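You operate a simulated robot arm through the tools that you are given. There is no shell and no other tool. Be economical: measure what you need, move in short steps, check, and stop when the job is done.

You run a simulated robot arm. Do the job below in one go: nothing can be reset, and whatever is moved stays where it is left.

Task
Put the red spice shaker from the open end of the work table in the blue bowl there and the yellow spice shaker on top of the juice carton.
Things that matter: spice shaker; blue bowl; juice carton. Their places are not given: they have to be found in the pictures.

Only the result counts: the job must be done as asked and must still hold three seconds after the hand-in. Knocking over, shifting, dropping, spilling or breaking anything else fails it.

Robot
A 7-joint arm with a two-finger parallel gripper, fixed in place. Base frame: the origin is at the foot of the arm, x ahead of it, y to its left, z up; the work surface is at about z = 0. Lengths are in mm, angles in degrees, forces in N, time in s.
With the tool pointing down near the work surface it reaches from about 240 to 620 mm from the base axis. Its first joint turns from -66.0 to 66.0 degrees. Payload 2.6 kg.
The tool frame sits at the grasp point between the pads (the TCP): z along the fingers, y along the line on which they close. The tips reach 30 mm beyond it. Largest opening 94 mm; finger width 28, thickness 10; the body of the gripper, 50 by 96 mm, starts 55 mm behind the TCP.
Orientation is that of the tool frame in the base frame, as a unit quaternion [w, x, y, z]. With the fingers straight down and closing along the base's y, the tool's x points along the base's -x, its y along +y and its z along -z.

Tools
- The arm moves only by the tool apply_moves. Its argument "series" is a list of rows, each an object (a shift or turn left out is 0, a gripper value left out holds the last) with "xyz": the shift along the base's x, y, z in units of 40 mm (1.0 is 40 mm), a list of three; "twist": the turn about the base's z in units of 8 degrees (1.0 is 8 degrees). In form: [{"xyz": [tx, ty, tz], "twist": twist}, ...]. A call has 1 to 20 rows; each row shifts and turns the commanded pose from where the row before left it. "grip" is the opening in per cent of the stroke, from 0 (shut) to 100 (fully open), set as the call begins (left out, the last holds). A call with a number of a shift or a turn outside -1 to 1 is refused whole. Rows are played at 5 a second. More than 50 mm and 8.6 degrees between two rows, or a gripper value outside its range, and nothing of the call is played. Where a pose cannot be reached the arm comes as near as it can. A force on the tool above 40 N (or 10 N above the force at the start of the call, whichever is more), or a blocked arm, ends the call early, and 0.2 s more pass. The fingers move at their own pace (about 72 mm/s each) and stop on an object; they squeeze with about 44 N. The grip force told is the motor's: it shows also when the fingers shut on nothing. Time passes only in rows, and 0.2 s behind the last, so rows that do not move let the fingers close. It gives the time, the measured TCP pose, the force on the tool (base axes), the opening and the grip force at its end, in the units of the frame above (readings bear some noise), and new pictures: "views" is both (left out), scene, wrist or none.
- Cameras (640 x 400 px; columns grow to the right, rows downward): "scene" is fixed at [9.9, 417.9, 557.7]; the picture's right is [-0.94, -0.34, 0.00], its down [-0.21, 0.59, -0.78] and it looks along [0.26, -0.74, -0.62] (base axes); focal length 229 px, centre (320, 200). "wrist" rides on the gripper at [-37, 0, -58] in the tool frame; the picture's right is [0.00, -1.00, 0.00], its down [0.97, 0.00, -0.24] and it looks along [0.24, 0.00, 0.97] (tool axes); focal length 218 px, centre (320, 200).
- probe_pixels(camera, pixels): there is no depth. For up to 12 entries [column, row, z] of the newest picture of that camera ("zoom" is the newest enlarged one), the place [x, y] in the base frame at which the ray of that pixel passes the height z, good to about 2 mm. It takes no simulated time.
- zoom(camera, box): a new picture of the part [left, top, right, bottom] of that camera's present view, enlarged. It takes no simulated time.
- hand_in(): hands the job in; it is judged then, once.

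Go step by step. Measure first, check grasps and placings, and put right what went wrong. The budget is 60 turns and 120 pictures, counting those below and the enlarged ones. Unless the task says otherwise, let go and move clear before handing in, and close with one line.

The tools are called after "Request:" as name(argument=value, ...) on one line, values as JSON. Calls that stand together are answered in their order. apply_moves: Moves the arm, as the interface text tells. Its arguments: {"type":"object","properties":{"series":{"type":"array"},"grip":{"type":"number"},"views":{"type":"string","enum":["both","scene","wrist","none"]}},"required":["series"]} The other tools are called the same way: probe_pixels (camera, pixels) gives the place at which the rays of pixels pass given heights; zoom (camera, box) takes an enlarged picture of a part of a camera's view; hand_in () hands the job in.

At the start:

```text
clock: 0.0
eef_pos: [359.0, -38.1, 396.9]
ee_rot: [-0.001, 0.0, 1.0, 0.001]
force: [0.3, -0.5, 0.1]
opening: 93.9
gripper_force: 0.0
```

scene: 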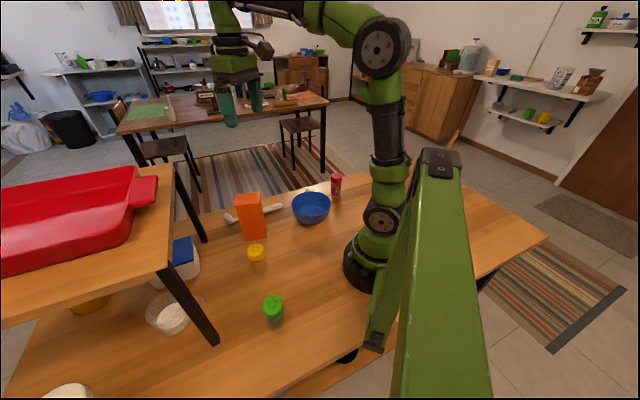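
wrist: 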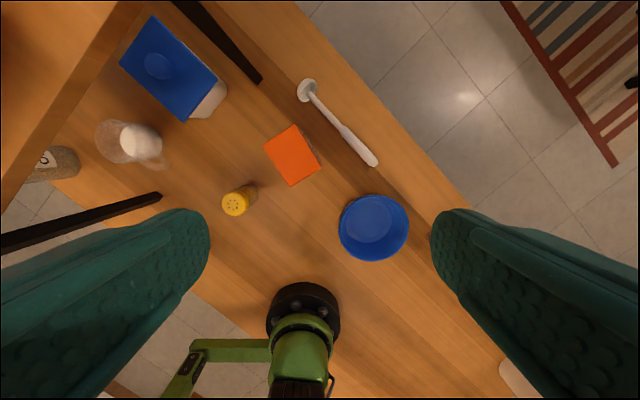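

The scene shows the orange carton near (250,217), blue bowl (311,208), red shaker (336,185), yellow shaker (257,252) and green shaker (273,308). I'll zoom in for measurement.

Request:
zoom(camera="scene", box=[200, 160, 376, 270])

Request:
zoom(camera="wrist", box=[200, 100, 440, 250])

Request:
probe_pixels(camera="scene", pixels=[[336, 195, 0], [336, 178, 50], [311, 222, 0], [250, 238, 0], [257, 262, 0], [257, 247, 50], [312, 200, 40]])

Request:
probe_pixels(camera="wrist", pixels=[[235, 204, 60], [250, 190, 0], [373, 227, 40], [373, 222, 0], [289, 187, 100], [321, 170, 100], [295, 125, 100], [264, 147, 100]])

```text
3.64 times, centred on (288, 215) of scene
```

zoom: 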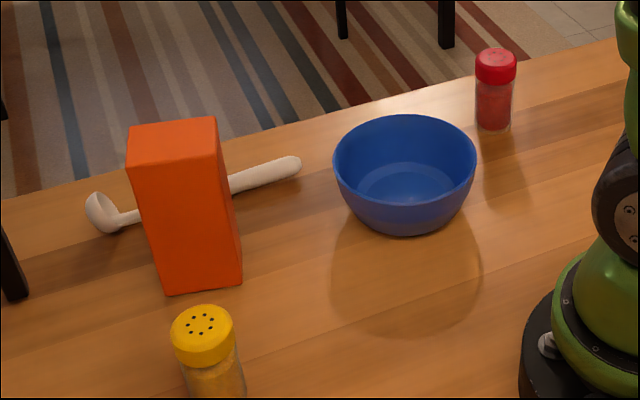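

```text
2.67 times, centred on (320, 175) of wrist
```

zoom: 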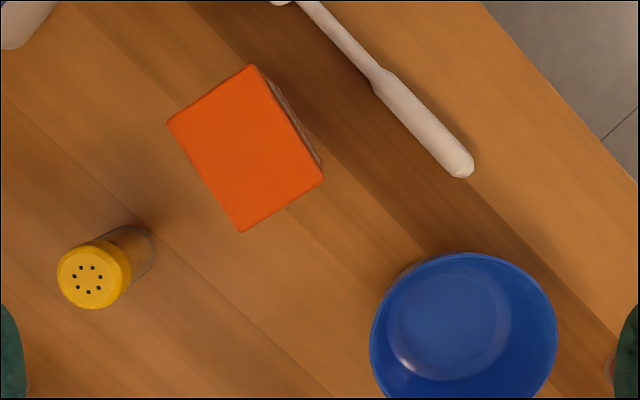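

```text
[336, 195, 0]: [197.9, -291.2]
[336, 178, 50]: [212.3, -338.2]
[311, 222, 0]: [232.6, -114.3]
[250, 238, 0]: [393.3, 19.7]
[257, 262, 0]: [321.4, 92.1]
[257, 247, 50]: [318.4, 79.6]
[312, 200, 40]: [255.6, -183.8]
```

```text
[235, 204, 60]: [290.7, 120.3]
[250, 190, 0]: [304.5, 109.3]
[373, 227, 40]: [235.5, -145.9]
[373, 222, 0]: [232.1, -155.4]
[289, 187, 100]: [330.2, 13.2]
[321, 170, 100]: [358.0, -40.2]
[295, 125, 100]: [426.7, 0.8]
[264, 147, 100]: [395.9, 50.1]
```

I'll triangulate the carton top, shakers and bowl rim from both cameras.

Request:
probe_pixels(camera="scene", pixels=[[245.7, 241.4, 0], [266.5, 237.6, 0], [235.7, 205.7, 110], [260.2, 202.6, 110], [258.9, 192.2, 110], [235.2, 194.7, 110], [235.7, 205.7, 130], [260.2, 202.6, 130], [258.9, 192.2, 130], [255.7, 249.5, 60], [255.7, 249.5, 80], [336, 195.5, 0]])

Request:
probe_pixels(camera="wrist", pixels=[[263, 145.75, 110], [293.75, 124.75, 110], [321.1, 167.5, 110], [290.75, 186.6, 110], [263, 145.75, 130], [293.75, 124.75, 130], [321.1, 167.5, 130], [290.75, 186.6, 130], [233.7, 204, 60], [233.7, 204, 80], [338, 226, 50], [409, 226, 50]])

Request:
probe_pixels(camera="scene", pixels=[[291.5, 204, 50], [331, 204, 50], [311, 191.5, 50], [312, 216, 50], [311, 224.5, 0], [335.5, 193, 0], [336, 176, 70], [336, 176, 85], [330.7, 180, 70], [341.8, 180, 70], [240, 205, 110], [257, 252, 60]])

```text
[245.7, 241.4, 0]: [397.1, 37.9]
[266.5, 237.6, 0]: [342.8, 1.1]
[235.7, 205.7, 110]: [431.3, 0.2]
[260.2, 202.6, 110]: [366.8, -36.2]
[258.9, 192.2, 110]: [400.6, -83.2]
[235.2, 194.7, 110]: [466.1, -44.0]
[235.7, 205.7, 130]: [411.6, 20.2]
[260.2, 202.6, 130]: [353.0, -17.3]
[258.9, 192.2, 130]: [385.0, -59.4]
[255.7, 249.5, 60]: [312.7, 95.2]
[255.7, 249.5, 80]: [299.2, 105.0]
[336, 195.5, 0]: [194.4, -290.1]
```

```text
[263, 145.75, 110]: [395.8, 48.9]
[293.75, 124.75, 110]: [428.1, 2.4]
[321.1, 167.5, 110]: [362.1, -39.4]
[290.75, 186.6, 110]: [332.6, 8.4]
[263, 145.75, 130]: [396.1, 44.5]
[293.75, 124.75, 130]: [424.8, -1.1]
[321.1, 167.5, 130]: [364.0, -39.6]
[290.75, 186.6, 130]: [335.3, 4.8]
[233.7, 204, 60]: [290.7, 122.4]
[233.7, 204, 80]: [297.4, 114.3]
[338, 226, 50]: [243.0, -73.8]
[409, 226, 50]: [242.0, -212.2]
```

```text
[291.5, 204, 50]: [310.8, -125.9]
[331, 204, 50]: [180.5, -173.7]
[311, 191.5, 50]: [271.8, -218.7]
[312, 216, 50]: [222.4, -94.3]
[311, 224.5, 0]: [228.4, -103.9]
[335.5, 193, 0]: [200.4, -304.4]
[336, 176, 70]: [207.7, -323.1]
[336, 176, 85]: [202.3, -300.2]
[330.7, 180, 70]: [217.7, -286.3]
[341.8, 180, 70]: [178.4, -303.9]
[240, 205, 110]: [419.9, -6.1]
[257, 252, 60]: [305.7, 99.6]
```

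Carton top is about z=148 centred (380,0); yellow shaker is near (298,110). I'll check the shelf's leg and edge for clearance.

Request:
probe_pixels(camera="scene", pixels=[[216, 344, 0], [206, 240, 0], [158, 270, 200], [158, 270, 300], [174, 165, 200], [174, 165, 300]])

Request:
probe_pixels(camera="wrist", pixels=[[161, 196, 0], [258, 82, 0], [130, 0, 200], [2, 205, 200], [130, 0, 250], [2, 205, 250]])

Request:
apply_moves(series=[{"xyz": [-0.7, 1, 0]}, {"xyz": [-0.7, 1, 0]}, {"xyz": [0, 0.7, -0.5]}, {"xyz": [0, 0.5, -0.8]}, {"xyz": [0, 0.3, -1]}, {"xyz": [0, 0, 0]}], grip=100)

```text
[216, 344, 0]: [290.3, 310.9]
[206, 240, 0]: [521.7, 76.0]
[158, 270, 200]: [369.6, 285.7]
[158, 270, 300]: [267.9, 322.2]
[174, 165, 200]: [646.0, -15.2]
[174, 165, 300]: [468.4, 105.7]
```

```text
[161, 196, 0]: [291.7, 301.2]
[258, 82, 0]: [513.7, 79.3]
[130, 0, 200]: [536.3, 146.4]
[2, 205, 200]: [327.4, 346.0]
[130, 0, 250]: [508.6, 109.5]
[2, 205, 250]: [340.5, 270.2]
```

```text
clock: 1.4
eef_pos: [305.1, 102.1, 304.6]
ee_rot: [0.0, 0.0, 1.0, 0.0]
force: [0.7, -1.0, 0.0]
opening: 93.9
gripper_force: 0.0
```

scene: 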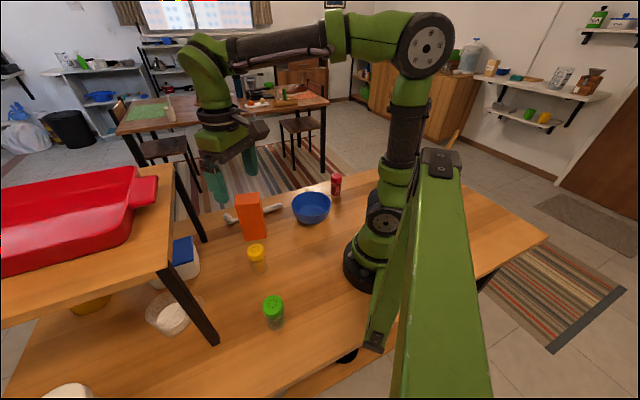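
wrist: 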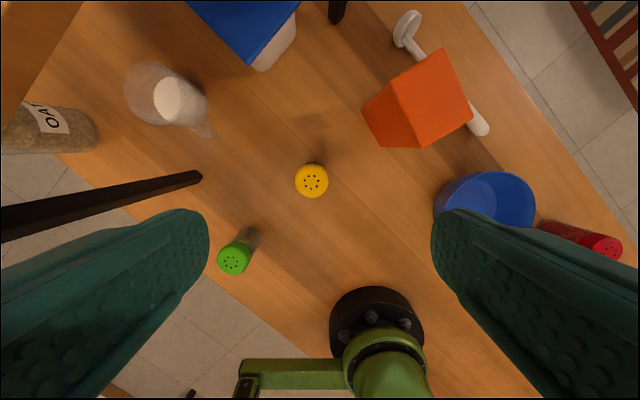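

The yellow cap is at wrist (312,181). Probing it, the red cap and the bowl.

Request:
probe_pixels(camera="wrist", pixels=[[312, 181, 70], [312, 181, 80], [312, 181, 90], [295, 181, 80], [329, 181, 80], [315, 165, 0], [607, 247, 80], [543, 226, 0]])

Request:
zoom(camera="scene", box=[225, 225, 305, 275])

Request:
probe_pixels(camera="zoom", pixels=[[250, 200, 80]])

```text
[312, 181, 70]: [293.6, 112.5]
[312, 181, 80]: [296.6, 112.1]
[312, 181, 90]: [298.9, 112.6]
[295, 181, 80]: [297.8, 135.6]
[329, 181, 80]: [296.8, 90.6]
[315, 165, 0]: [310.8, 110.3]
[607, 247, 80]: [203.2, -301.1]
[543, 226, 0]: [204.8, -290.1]
```

```text
8.00 times, centred on (265, 250) of scene
```

zoom: 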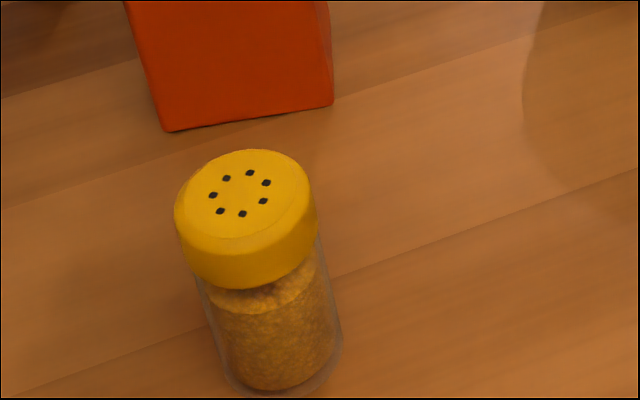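

```text
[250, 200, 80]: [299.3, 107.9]
```

Shaker is ~85–90 tall at about (298,111). I'll align and descend partway for a check.

Request:
apply_moves(series=[{"xyz": [-0.16, 0.22, 0]}, {"xyz": [0, 0, -1]}, {"xyz": [0, 0, -1]}, {"xyz": [0, 0, -1]}, {"xyz": [0, 0, -0.8]}, {}])

```text
clock: 2.8
eef_pos: [296.6, 110.1, 153.6]
ee_rot: [0.0, -0.001, 1.0, 0.001]
force: [-0.3, 0.0, -0.6]
opening: 93.9
gripper_force: 0.0
```

scene: 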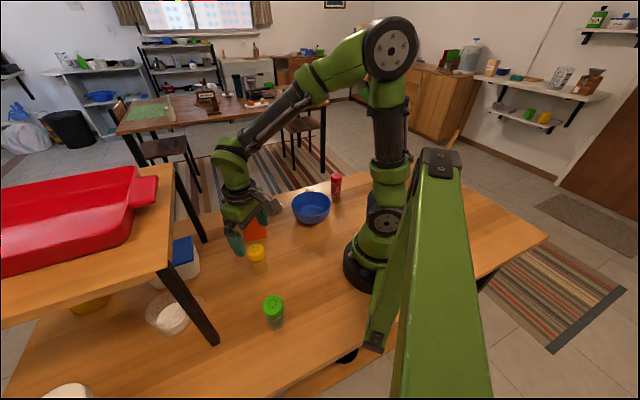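
wrist: 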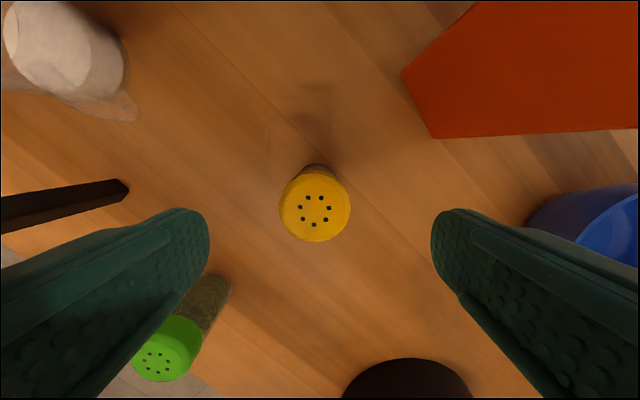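

Yellow cap centre at wrist (315,206), between the fingers; checking its base-frame place.

Request:
probe_pixels(camera="wrist", pixels=[[315, 208, 80], [315, 208, 88], [279, 208, 85], [351, 208, 85], [315, 242, 85], [435, 138, 148], [403, 76, 148], [198, 283, 40]])

```text
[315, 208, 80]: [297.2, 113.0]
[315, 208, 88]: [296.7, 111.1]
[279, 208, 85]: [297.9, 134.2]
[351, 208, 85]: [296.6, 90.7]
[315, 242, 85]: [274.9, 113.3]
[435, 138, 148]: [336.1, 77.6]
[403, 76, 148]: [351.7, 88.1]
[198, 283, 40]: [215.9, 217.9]
```

Centre is (297,112): aligned. Descend to z≈55 and close.

Request:
apply_moves(series=[{"xyz": [0.02, 0.05, -0.9]}, {"xyz": [0, 0, -0.9]}, {"xyz": [0, 0, -0.65]}, {}], views="none")

Request:
apply_moves(series=[{}, {}, {}, {}], grip=0)

```text
clock: 3.8
eef_pos: [298.2, 108.6, 56.5]
ee_rot: [0.001, 0.0, 1.0, 0.0]
force: [0.2, -0.3, 0.1]
opening: 93.9
gripper_force: 0.1
```

```text
clock: 4.8
eef_pos: [298.4, 108.1, 56.8]
ee_rot: [0.0, 0.0, 1.0, 0.0]
force: [-0.4, 1.0, -0.3]
opening: 41.6
gripper_force: 44.3
```

scene: 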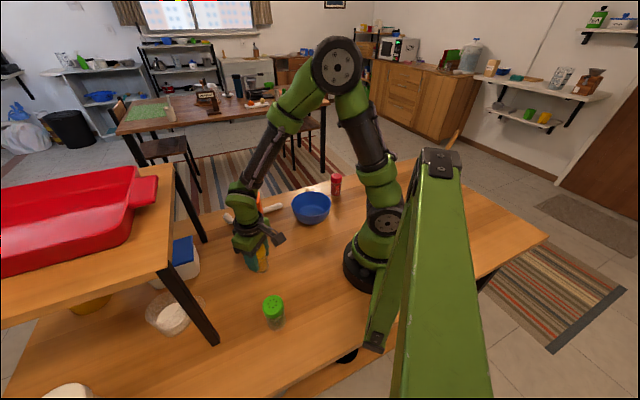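
wrist: 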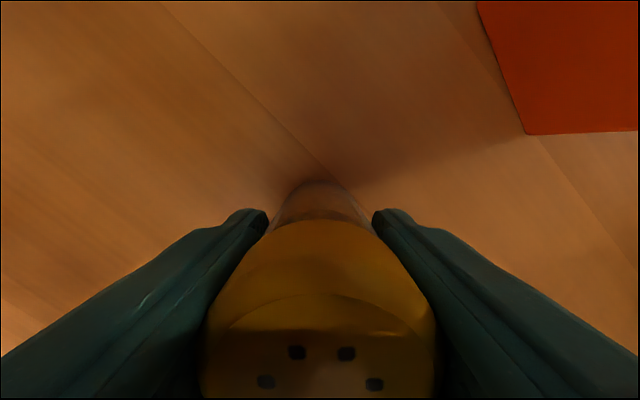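

Gripped at 41.6 mm with 44 N. Lifting straight up and re-measuring the carton top.

Request:
apply_moves(series=[{"xyz": [0, 0, 0.5]}, {"xyz": [0, 0, 1]}, {"xyz": [0, 0, 1]}, {"xyz": [0, 0, 1]}, {"xyz": [0, 0, 1]}, {"xyz": [0, -0.4, 0.5]}, {"xyz": [0, -0.8, 0]}, {"xyz": [0, -0.8, 0]}, {"xyz": [0, -0.5, 0]}, {}])

```text
clock: 7.0
eef_pos: [299.9, 11.8, 256.8]
ee_rot: [0.0, 0.0, 1.0, 0.0]
force: [0.6, 0.0, -0.1]
opening: 41.3
gripper_force: 43.6
```

scene: 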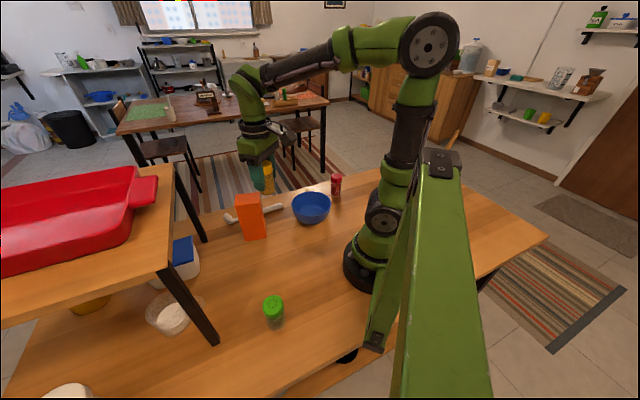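
wrist: 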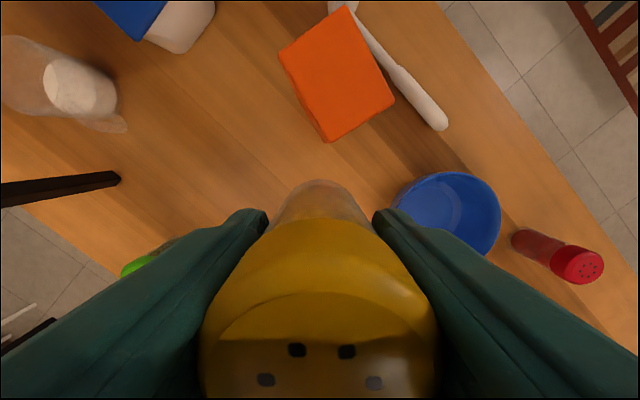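

The carton top's corners are at wrist (278,56),(346,6),(396,98),(329,142); probing at several heights.

Request:
probe_pixels(camera="wrist", pixels=[[278, 56, 148], [346, 6, 148], [396, 98, 148], [329, 142, 148], [278, 56, 120], [346, 6, 120], [396, 98, 120], [329, 142, 120]])

Request:
probe_pixels(camera="scene", pixels=[[235.7, 205.7, 140], [260.2, 202.6, 140], [258.9, 192.2, 140], [235.2, 194.7, 140], [235.7, 205.7, 150], [260.2, 202.6, 150], [258.9, 192.2, 150], [235.2, 194.7, 150]])

```text
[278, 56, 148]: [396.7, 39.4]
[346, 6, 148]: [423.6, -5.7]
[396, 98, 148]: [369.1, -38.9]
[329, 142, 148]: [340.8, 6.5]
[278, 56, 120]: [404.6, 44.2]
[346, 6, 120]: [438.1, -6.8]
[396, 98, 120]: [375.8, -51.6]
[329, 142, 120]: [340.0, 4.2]
```

```text
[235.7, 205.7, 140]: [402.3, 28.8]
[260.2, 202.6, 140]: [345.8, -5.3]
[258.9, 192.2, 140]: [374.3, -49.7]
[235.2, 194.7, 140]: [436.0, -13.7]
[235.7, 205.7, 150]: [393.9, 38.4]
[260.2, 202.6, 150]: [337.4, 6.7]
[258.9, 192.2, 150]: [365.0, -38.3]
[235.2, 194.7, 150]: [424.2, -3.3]
```

Both cameras agree on a carton top at z≈149, centre (382,0). Moving over it, then down to just above.

Request:
apply_moves(series=[{"xyz": [0.5, -0.1, 0]}, {"xyz": [0.6, -0.1, 0]}, {"xyz": [0.6, -0.1, 0]}, {"xyz": [0.35, 0, 0]}, {"xyz": [0, 0, -0.5]}, {"xyz": [0, 0, -0.5]}, {}, {}])

Request:
zoom(camera="scene", box=[190, 140, 318, 250])

```text
clock: 8.8
eef_pos: [379.4, -0.3, 216.8]
ee_rot: [-0.001, 0.0, 1.0, 0.0]
force: [0.2, 1.5, -1.7]
opening: 41.2
gripper_force: 44.4
```

scene: 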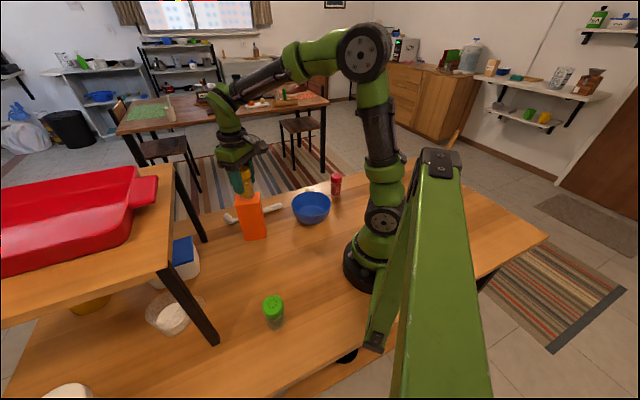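
wrist: 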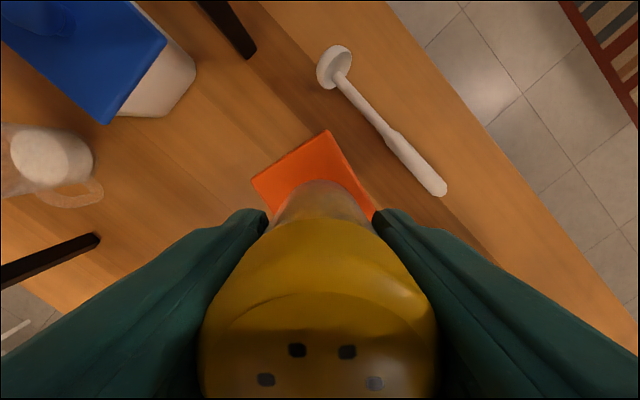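

```text
3.64 times, centred on (254, 195) of scene
```

zoom: 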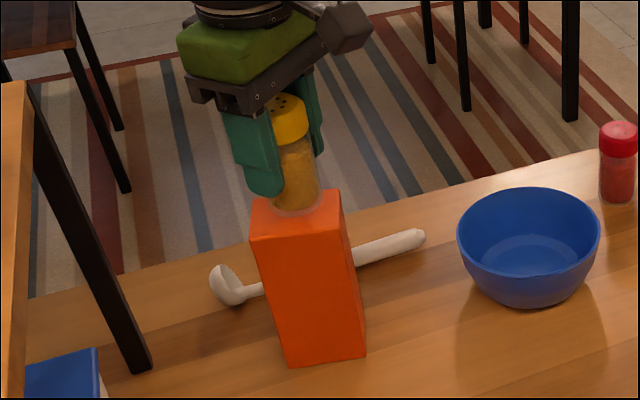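

The shaker sits centred a little above the carton. Lowering in small steps, watching the force.

Request:
apply_moves(series=[{"xyz": [0.04, 0, -0.1]}, {"xyz": [0, 0, -0.08]}, {}], views="none")

Request:
apply_moves(series=[{"xyz": [0, 0, -0.04]}, {}], views="none")

Request:
apply_moves(series=[{"xyz": [0, 0, -0.03]}, {}], views="none")

```text
clock: 9.6
eef_pos: [381.3, 0.5, 208.8]
ee_rot: [0.0, 0.0, 1.0, 0.0]
force: [0.1, -0.7, -0.7]
opening: 41.2
gripper_force: 43.7
```

```text
clock: 10.2
eef_pos: [381.2, -0.6, 205.5]
ee_rot: [0.0, 0.0, 1.0, 0.0]
force: [0.8, 0.4, -1.2]
opening: 41.5
gripper_force: 43.5
```

```text
clock: 10.8
eef_pos: [380.8, -0.6, 205.9]
ee_rot: [0.002, -0.001, 1.0, 0.0]
force: [-2.2, -1.7, 15.5]
opening: 41.4
gripper_force: 44.1
```

Contact: 15.5 N at z≈205.9. Easing up a hair, then opening.

Request:
apply_moves(series=[{"xyz": [0, 0, 0.02]}, {}], views="none")

Request:
apply_moves(series=[{}, {}, {}], grip=90)

```text
clock: 11.4
eef_pos: [381.0, 0.2, 205.7]
ee_rot: [0.001, 0.001, 1.0, 0.0]
force: [1.5, -1.0, 18.0]
opening: 41.1
gripper_force: 44.6
```

```text
clock: 12.2
eef_pos: [381.2, 1.0, 205.6]
ee_rot: [-0.001, 0.0, 1.0, 0.0]
force: [-0.2, 0.3, -0.1]
opening: 84.4
gripper_force: 0.1
```

scene: 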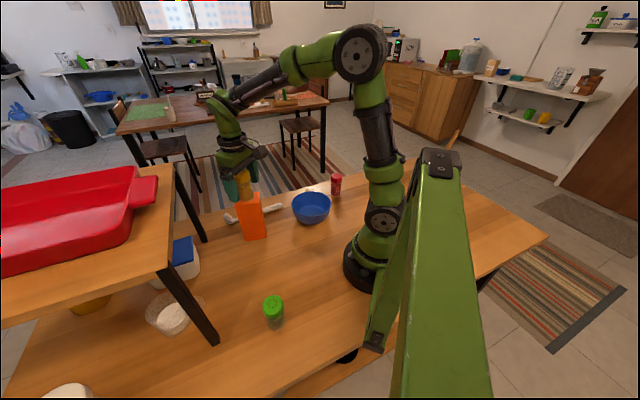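
wrist: 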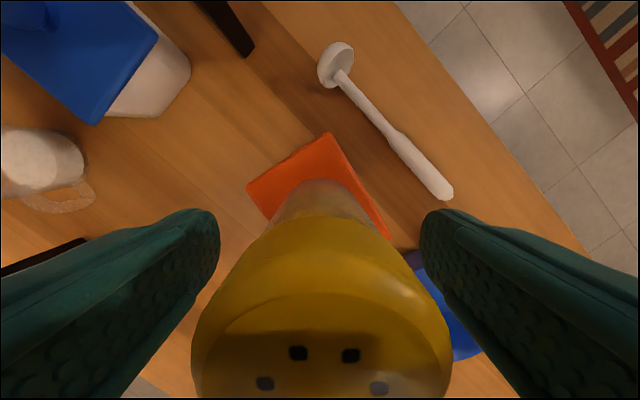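

Released and standing upright. Lifting straight clear, then heading toward the red shaker.

Request:
apply_moves(series=[{"xyz": [0, 0, 0.6]}, {"xyz": [0, 0, 1]}, {"xyz": [0, 0, 1]}, {"xyz": [0, 0, 1]}, {"xyz": [-0.5, -1, 0]}, {"xyz": [-0.5, -1, 0]}, {"xyz": [-0.5, -1, 0]}, {"xyz": [-0.5, -1, 0]}, {"xyz": [-0.6, -1, 0]}, {"xyz": [-0.6, -1, 0]}, {"xyz": [-0.6, -0.8, 0]}, {"xyz": [-0.6, -0.7, 0]}, {}])

Request:
zoom(camera="scene", box=[200, 150, 360, 250])

```text
clock: 15.0
eef_pos: [202.7, -297.3, 351.6]
ee_rot: [0.001, 0.0, 1.0, 0.0]
force: [0.4, 0.4, -0.8]
opening: 84.6
gripper_force: 0.0
```

scene: 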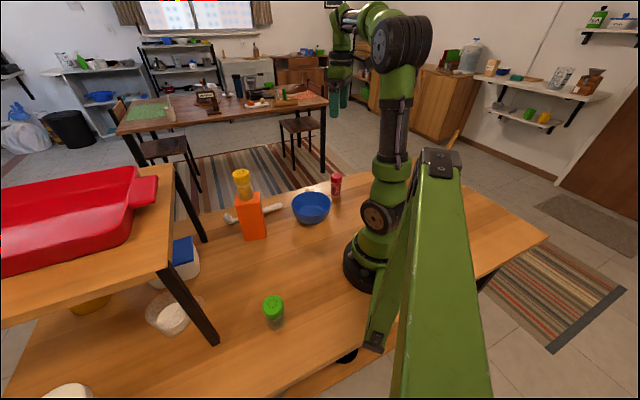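
wrist: 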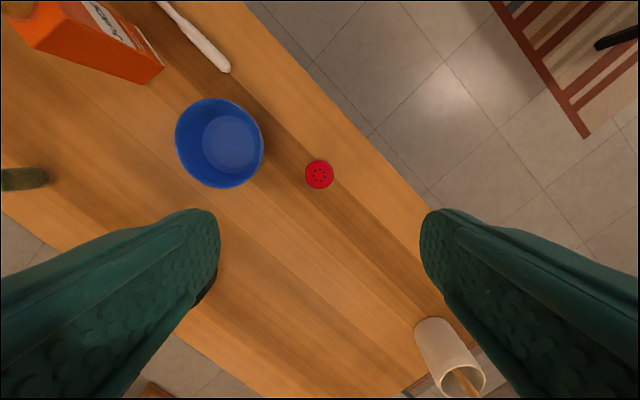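

```text
4.00 times, centred on (280, 200) of scene
```

zoom: 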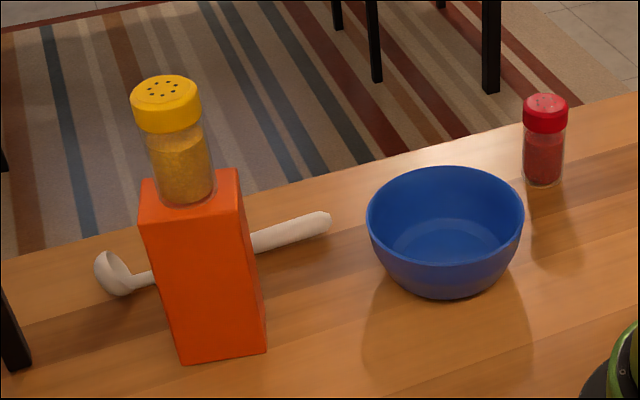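

Yellow stands on the carton. Red cap is at wrist (319,174), bowl at (219,143), and a white cup at (450,355).

Request:
probe_pixels(camera="wrist", pixels=[[319, 174, 80], [319, 174, 88], [175, 143, 60], [264, 143, 60], [217, 98, 60], [224, 188, 60], [231, 143, 5], [435, 330, 0], [458, 375, 100], [418, 320, 50]])

Request:
probe_pixels(camera="scene", pixels=[[311.3, 191.5, 60], [310.5, 208, 60], [291.7, 204, 60], [331, 203, 60], [313, 214, 5], [336.2, 176, 85]])

```text
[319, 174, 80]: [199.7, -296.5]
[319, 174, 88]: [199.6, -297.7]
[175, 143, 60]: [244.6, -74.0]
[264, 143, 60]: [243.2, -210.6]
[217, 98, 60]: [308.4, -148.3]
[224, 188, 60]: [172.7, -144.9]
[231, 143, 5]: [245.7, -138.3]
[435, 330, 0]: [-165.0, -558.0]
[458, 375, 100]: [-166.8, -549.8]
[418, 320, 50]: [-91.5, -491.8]
```

```text
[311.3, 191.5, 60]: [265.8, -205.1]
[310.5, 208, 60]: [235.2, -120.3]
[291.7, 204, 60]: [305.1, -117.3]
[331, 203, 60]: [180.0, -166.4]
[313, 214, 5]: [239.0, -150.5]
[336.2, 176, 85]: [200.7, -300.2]
```

Red is at (200,-297), bowl centre about (242,-143), rim radius ~67. Descending partway over red to check.

Request:
apply_moves(series=[{"xyz": [-0.07, 0, -1]}, {"xyz": [0, 0, -1]}, {"xyz": [0, 0, -1]}, {"xyz": [0, 0, -1]}, {"xyz": [0, 0, -0.9]}, {}], grip=100, views="wrist")

Request:
probe_pixels(camera="wrist", pixels=[[320, 207, 86]])

```text
clock: 16.4
eef_pos: [200.8, -299.1, 155.6]
ee_rot: [0.0, 0.0, 1.0, 0.0]
force: [0.3, -0.2, 0.1]
opening: 94.3
gripper_force: 0.1
```

wrist: 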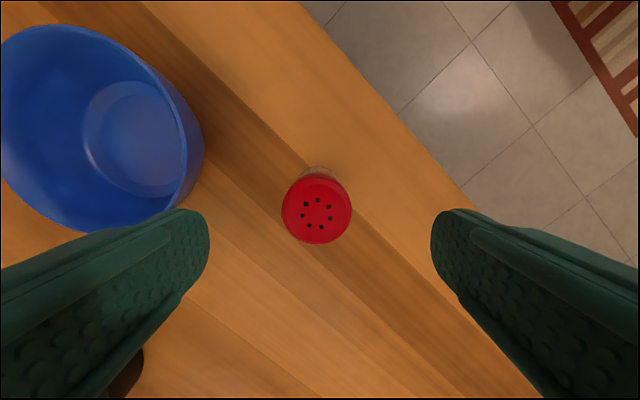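

```text
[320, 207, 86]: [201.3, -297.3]
```

Centred on red. I'll narrow to 78% for bowl clearance, descend to z≈58, and grip.

Request:
apply_moves(series=[{}, {"xyz": [0, 0.03, -0.9]}, {"xyz": [0, 0, -0.9]}, {"xyz": [0, 0, -0.62]}, {}], grip=78, views="none")

Request:
apply_moves(series=[{}, {}, {}, {}], grip=0)

```text
clock: 17.6
eef_pos: [200.8, -298.2, 57.3]
ee_rot: [-0.001, 0.0, 1.0, 0.0]
force: [-0.2, 0.3, 0.6]
opening: 73.1
gripper_force: 0.0
```

```text
clock: 18.6
eef_pos: [200.2, -297.7, 58.8]
ee_rot: [0.0, 0.0, 1.0, 0.0]
force: [-0.3, -0.8, -0.9]
opening: 40.8
gripper_force: 43.8
```

scene: 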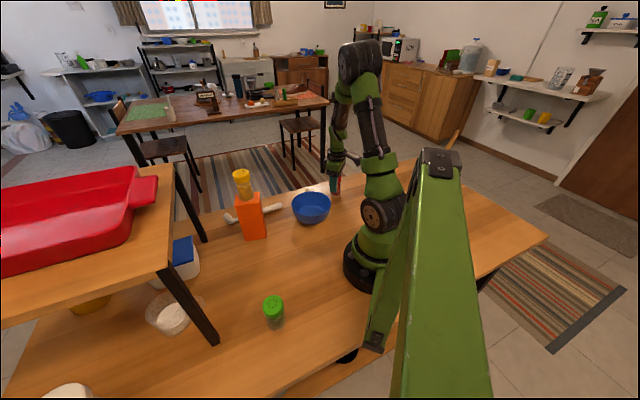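
wrist: 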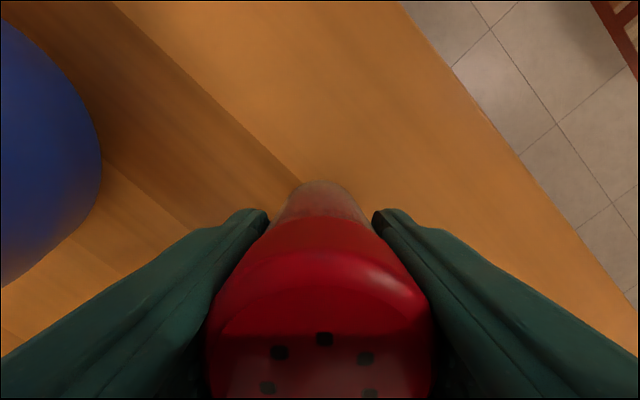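

Gripped at 40.8 mm. Lifting and carrying above the bowl.

Request:
apply_moves(series=[{"xyz": [0, 0, 0.5]}, {"xyz": [0, 0, 1]}, {"xyz": [0, 0, 1]}, {"xyz": [0, 0, 0.9]}, {"xyz": [0.2, 0.7, 0]}, {"xyz": [0.25, 0.9, 0]}, {"xyz": [0.25, 0.9, 0]}, {"xyz": [0.2, 0.8, 0]}, {"xyz": [0.15, 0.55, 0]}, {}])

Request:
zoom(camera="scene", box=[230, 140, 374, 230])

```text
clock: 20.8
eef_pos: [244.7, -142.4, 194.0]
ee_rot: [0.0, 0.0, 1.0, 0.0]
force: [0.8, 0.0, -1.4]
opening: 41.0
gripper_force: 43.5
```

scene: 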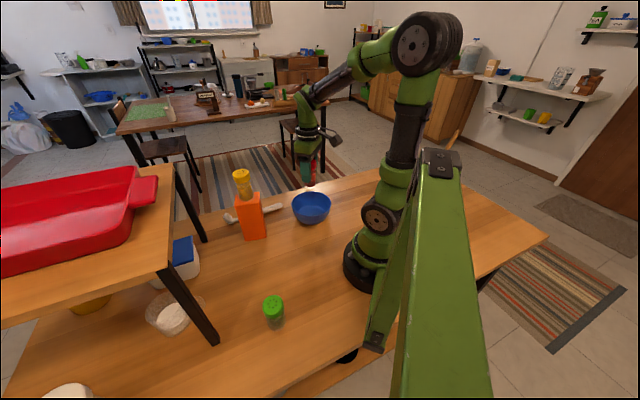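
wrist: 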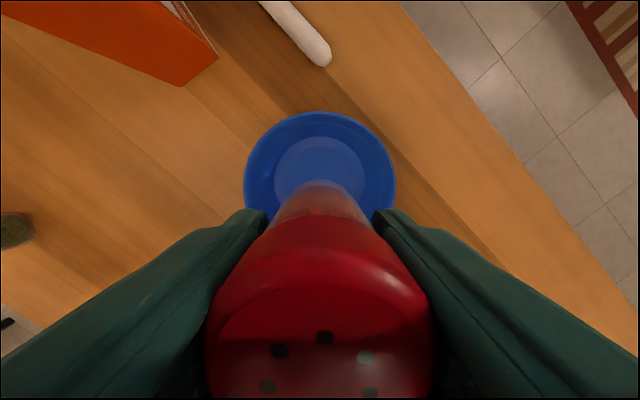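

```text
4.44 times, centred on (302, 185) of scene
```

zoom: 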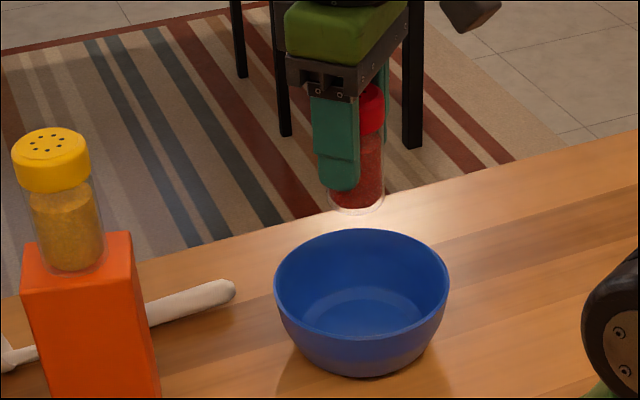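

Bowl rim at wrist: left (244,180), right (396,180), top (320,112); the floor of the bowl shows at x 275–366, top 137. Checking the centre.

Request:
probe_pixels(camera="wrist", pixels=[[244, 182, 60], [396, 182, 60], [320, 111, 60], [275, 180, 8], [366, 180, 8], [320, 137, 8]])

Request:
probe_pixels(camera="zoom", pixels=[[362, 288, 8], [362, 337, 8], [299, 312, 8], [426, 312, 8], [273, 282, 62], [449, 288, 62], [360, 228, 62], [362, 340, 62]])

```text
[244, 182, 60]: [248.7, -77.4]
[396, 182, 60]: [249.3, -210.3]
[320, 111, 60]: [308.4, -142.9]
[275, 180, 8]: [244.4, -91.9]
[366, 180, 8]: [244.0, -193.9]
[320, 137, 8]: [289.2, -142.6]
```

```text
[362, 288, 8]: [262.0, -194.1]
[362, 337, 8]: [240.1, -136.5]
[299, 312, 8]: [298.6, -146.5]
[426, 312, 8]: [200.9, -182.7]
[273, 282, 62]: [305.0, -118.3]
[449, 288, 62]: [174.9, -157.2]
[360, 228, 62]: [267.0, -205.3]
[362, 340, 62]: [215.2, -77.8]
```

Centred within 3 mm. Lowering into the bowl to z≈78.

Request:
apply_moves(series=[{"xyz": [-0.06, 0, -0.8]}, {"xyz": [0, 0, -0.9]}, {"xyz": [0, 0, -0.8]}, {"xyz": [0, 0, -0.4]}, {}], views="scene")

Request:
zoom(camera="scene", box=[230, 140, 374, 230])

```text
clock: 22.0
eef_pos: [240.6, -143.3, 75.7]
ee_rot: [0.0, 0.001, 1.0, 0.0]
force: [-0.3, -0.8, -0.3]
opening: 41.0
gripper_force: 43.9
```

scene: 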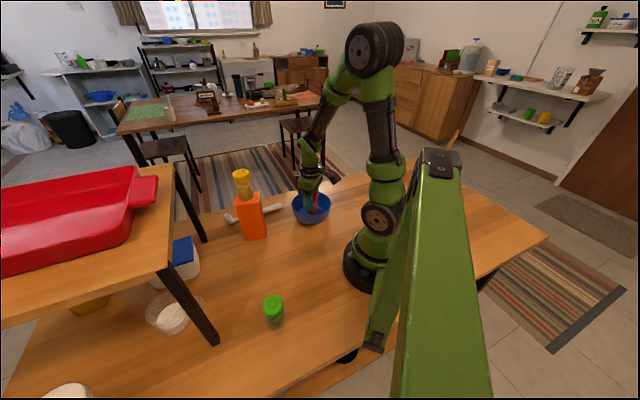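

```text
4.44 times, centred on (302, 185) of scene
```

zoom: 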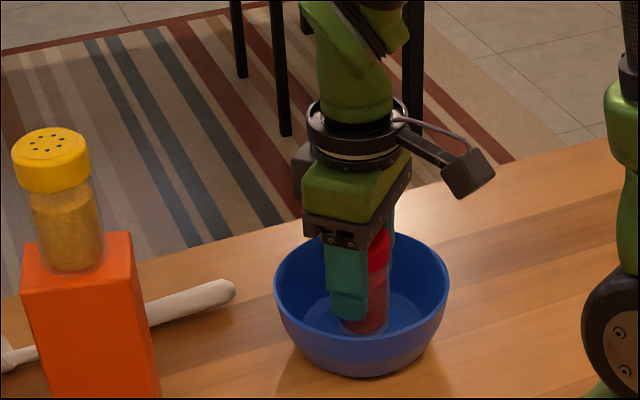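

Shaker is inside the bowl, still clear of the floor. Continuing in small steps until contact.

Request:
apply_moves(series=[{"xyz": [0, 0, -0.1]}, {"xyz": [0, 0, -0.05]}, {}], views="none")

Request:
apply_moves(series=[{"xyz": [0, 0, -0.04]}, {}], views="none")

```text
clock: 22.8
eef_pos: [240.7, -144.0, 69.9]
ee_rot: [0.0, 0.0, 1.0, 0.0]
force: [-0.2, -0.5, -1.0]
opening: 40.8
gripper_force: 43.6
```

```text
clock: 23.4
eef_pos: [241.4, -143.6, 68.6]
ee_rot: [0.0, 0.0, 1.0, 0.0]
force: [0.1, 0.0, -1.5]
opening: 41.0
gripper_force: 44.0
```

Request:
apply_moves(series=[{"xyz": [0, 0, -0.04]}, {}], views="none")

Request:
apply_moves(series=[{"xyz": [0, 0, -0.03]}, {}], views="none")

```text
clock: 24.0
eef_pos: [241.5, -143.0, 67.1]
ee_rot: [-0.001, 0.0, 1.0, 0.0]
force: [0.3, 0.7, -0.3]
opening: 41.0
gripper_force: 44.0
```

```text
clock: 24.6
eef_pos: [241.8, -144.1, 66.0]
ee_rot: [0.001, 0.002, 1.0, 0.0]
force: [-8.1, 1.7, 27.5]
opening: 40.8
gripper_force: 44.4
```

Contact (27 N) on the bowl floor at z≈66. Easing up slightly, opening to 65% so the fingers stay clear of the bowl wall.

Request:
apply_moves(series=[{"xyz": [0, 0, 0.03]}, {}], views="none")

Request:
apply_moves(series=[{}, {}, {}], grip=65)

```text
clock: 25.2
eef_pos: [241.1, -144.8, 67.3]
ee_rot: [0.001, -0.001, 1.0, -0.001]
force: [1.8, -3.1, 7.7]
opening: 41.2
gripper_force: 43.7
```

```text
clock: 26.0
eef_pos: [242.8, -143.6, 66.0]
ee_rot: [-0.001, 0.0, 1.0, 0.0]
force: [0.2, 1.2, -0.2]
opening: 61.3
gripper_force: 0.1
```

scene: 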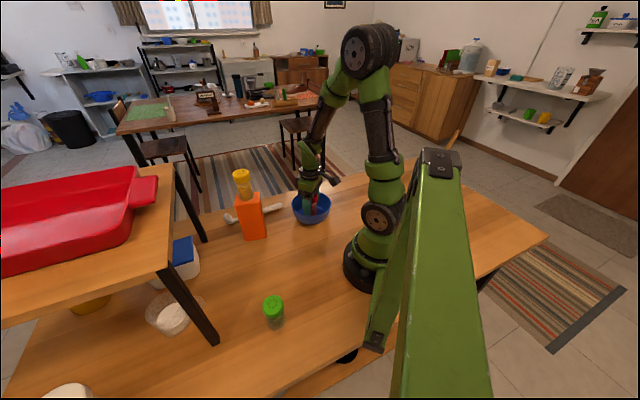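
wrist: 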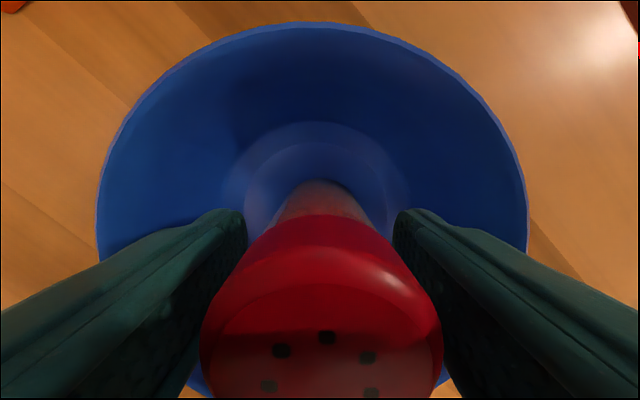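

Released with no residual force, the shaker upright in the bowl. Lifting straight up and checking.

Request:
apply_moves(series=[{"xyz": [0, 0, 0.5]}, {"xyz": [0, 0, 0.8]}, {"xyz": [0, 0, 1]}, {"xyz": [0, 0, 1]}, {"xyz": [0, 0, 1]}, {"xyz": [0, 0, 1]}, {"xyz": [0, 0, 1]}, {}, {}])

Request:
zoom(camera="scene", box=[214, 140, 374, 240])

```text
clock: 28.0
eef_pos: [240.9, -143.5, 319.5]
ee_rot: [0.0, -0.001, 1.0, 0.0]
force: [0.4, 0.7, -0.2]
opening: 61.0
gripper_force: 0.1
```

scene: 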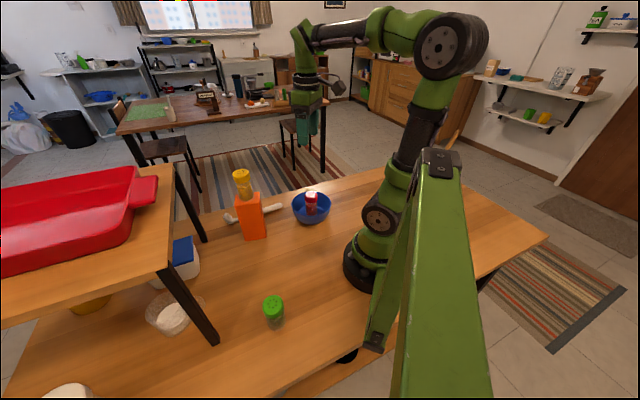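
wrist: 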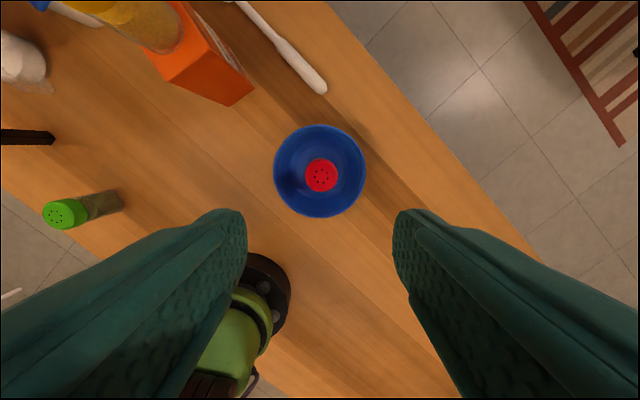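

```text
4.00 times, centred on (294, 190) of scene
```

zoom: 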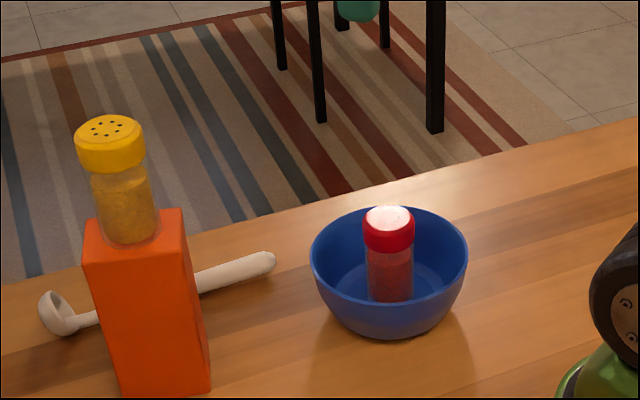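

The red shaker stands upright in the blue bowl and the yellow one stands on the carton, with the arm clear and nothing else moved. Handing in.

Request:
hand_in()

```text
The job is handed in.
```

The red shaker is in the blue bowl and the yellow shaker is on top of the juice carton; both are upright, and the job is handed in.
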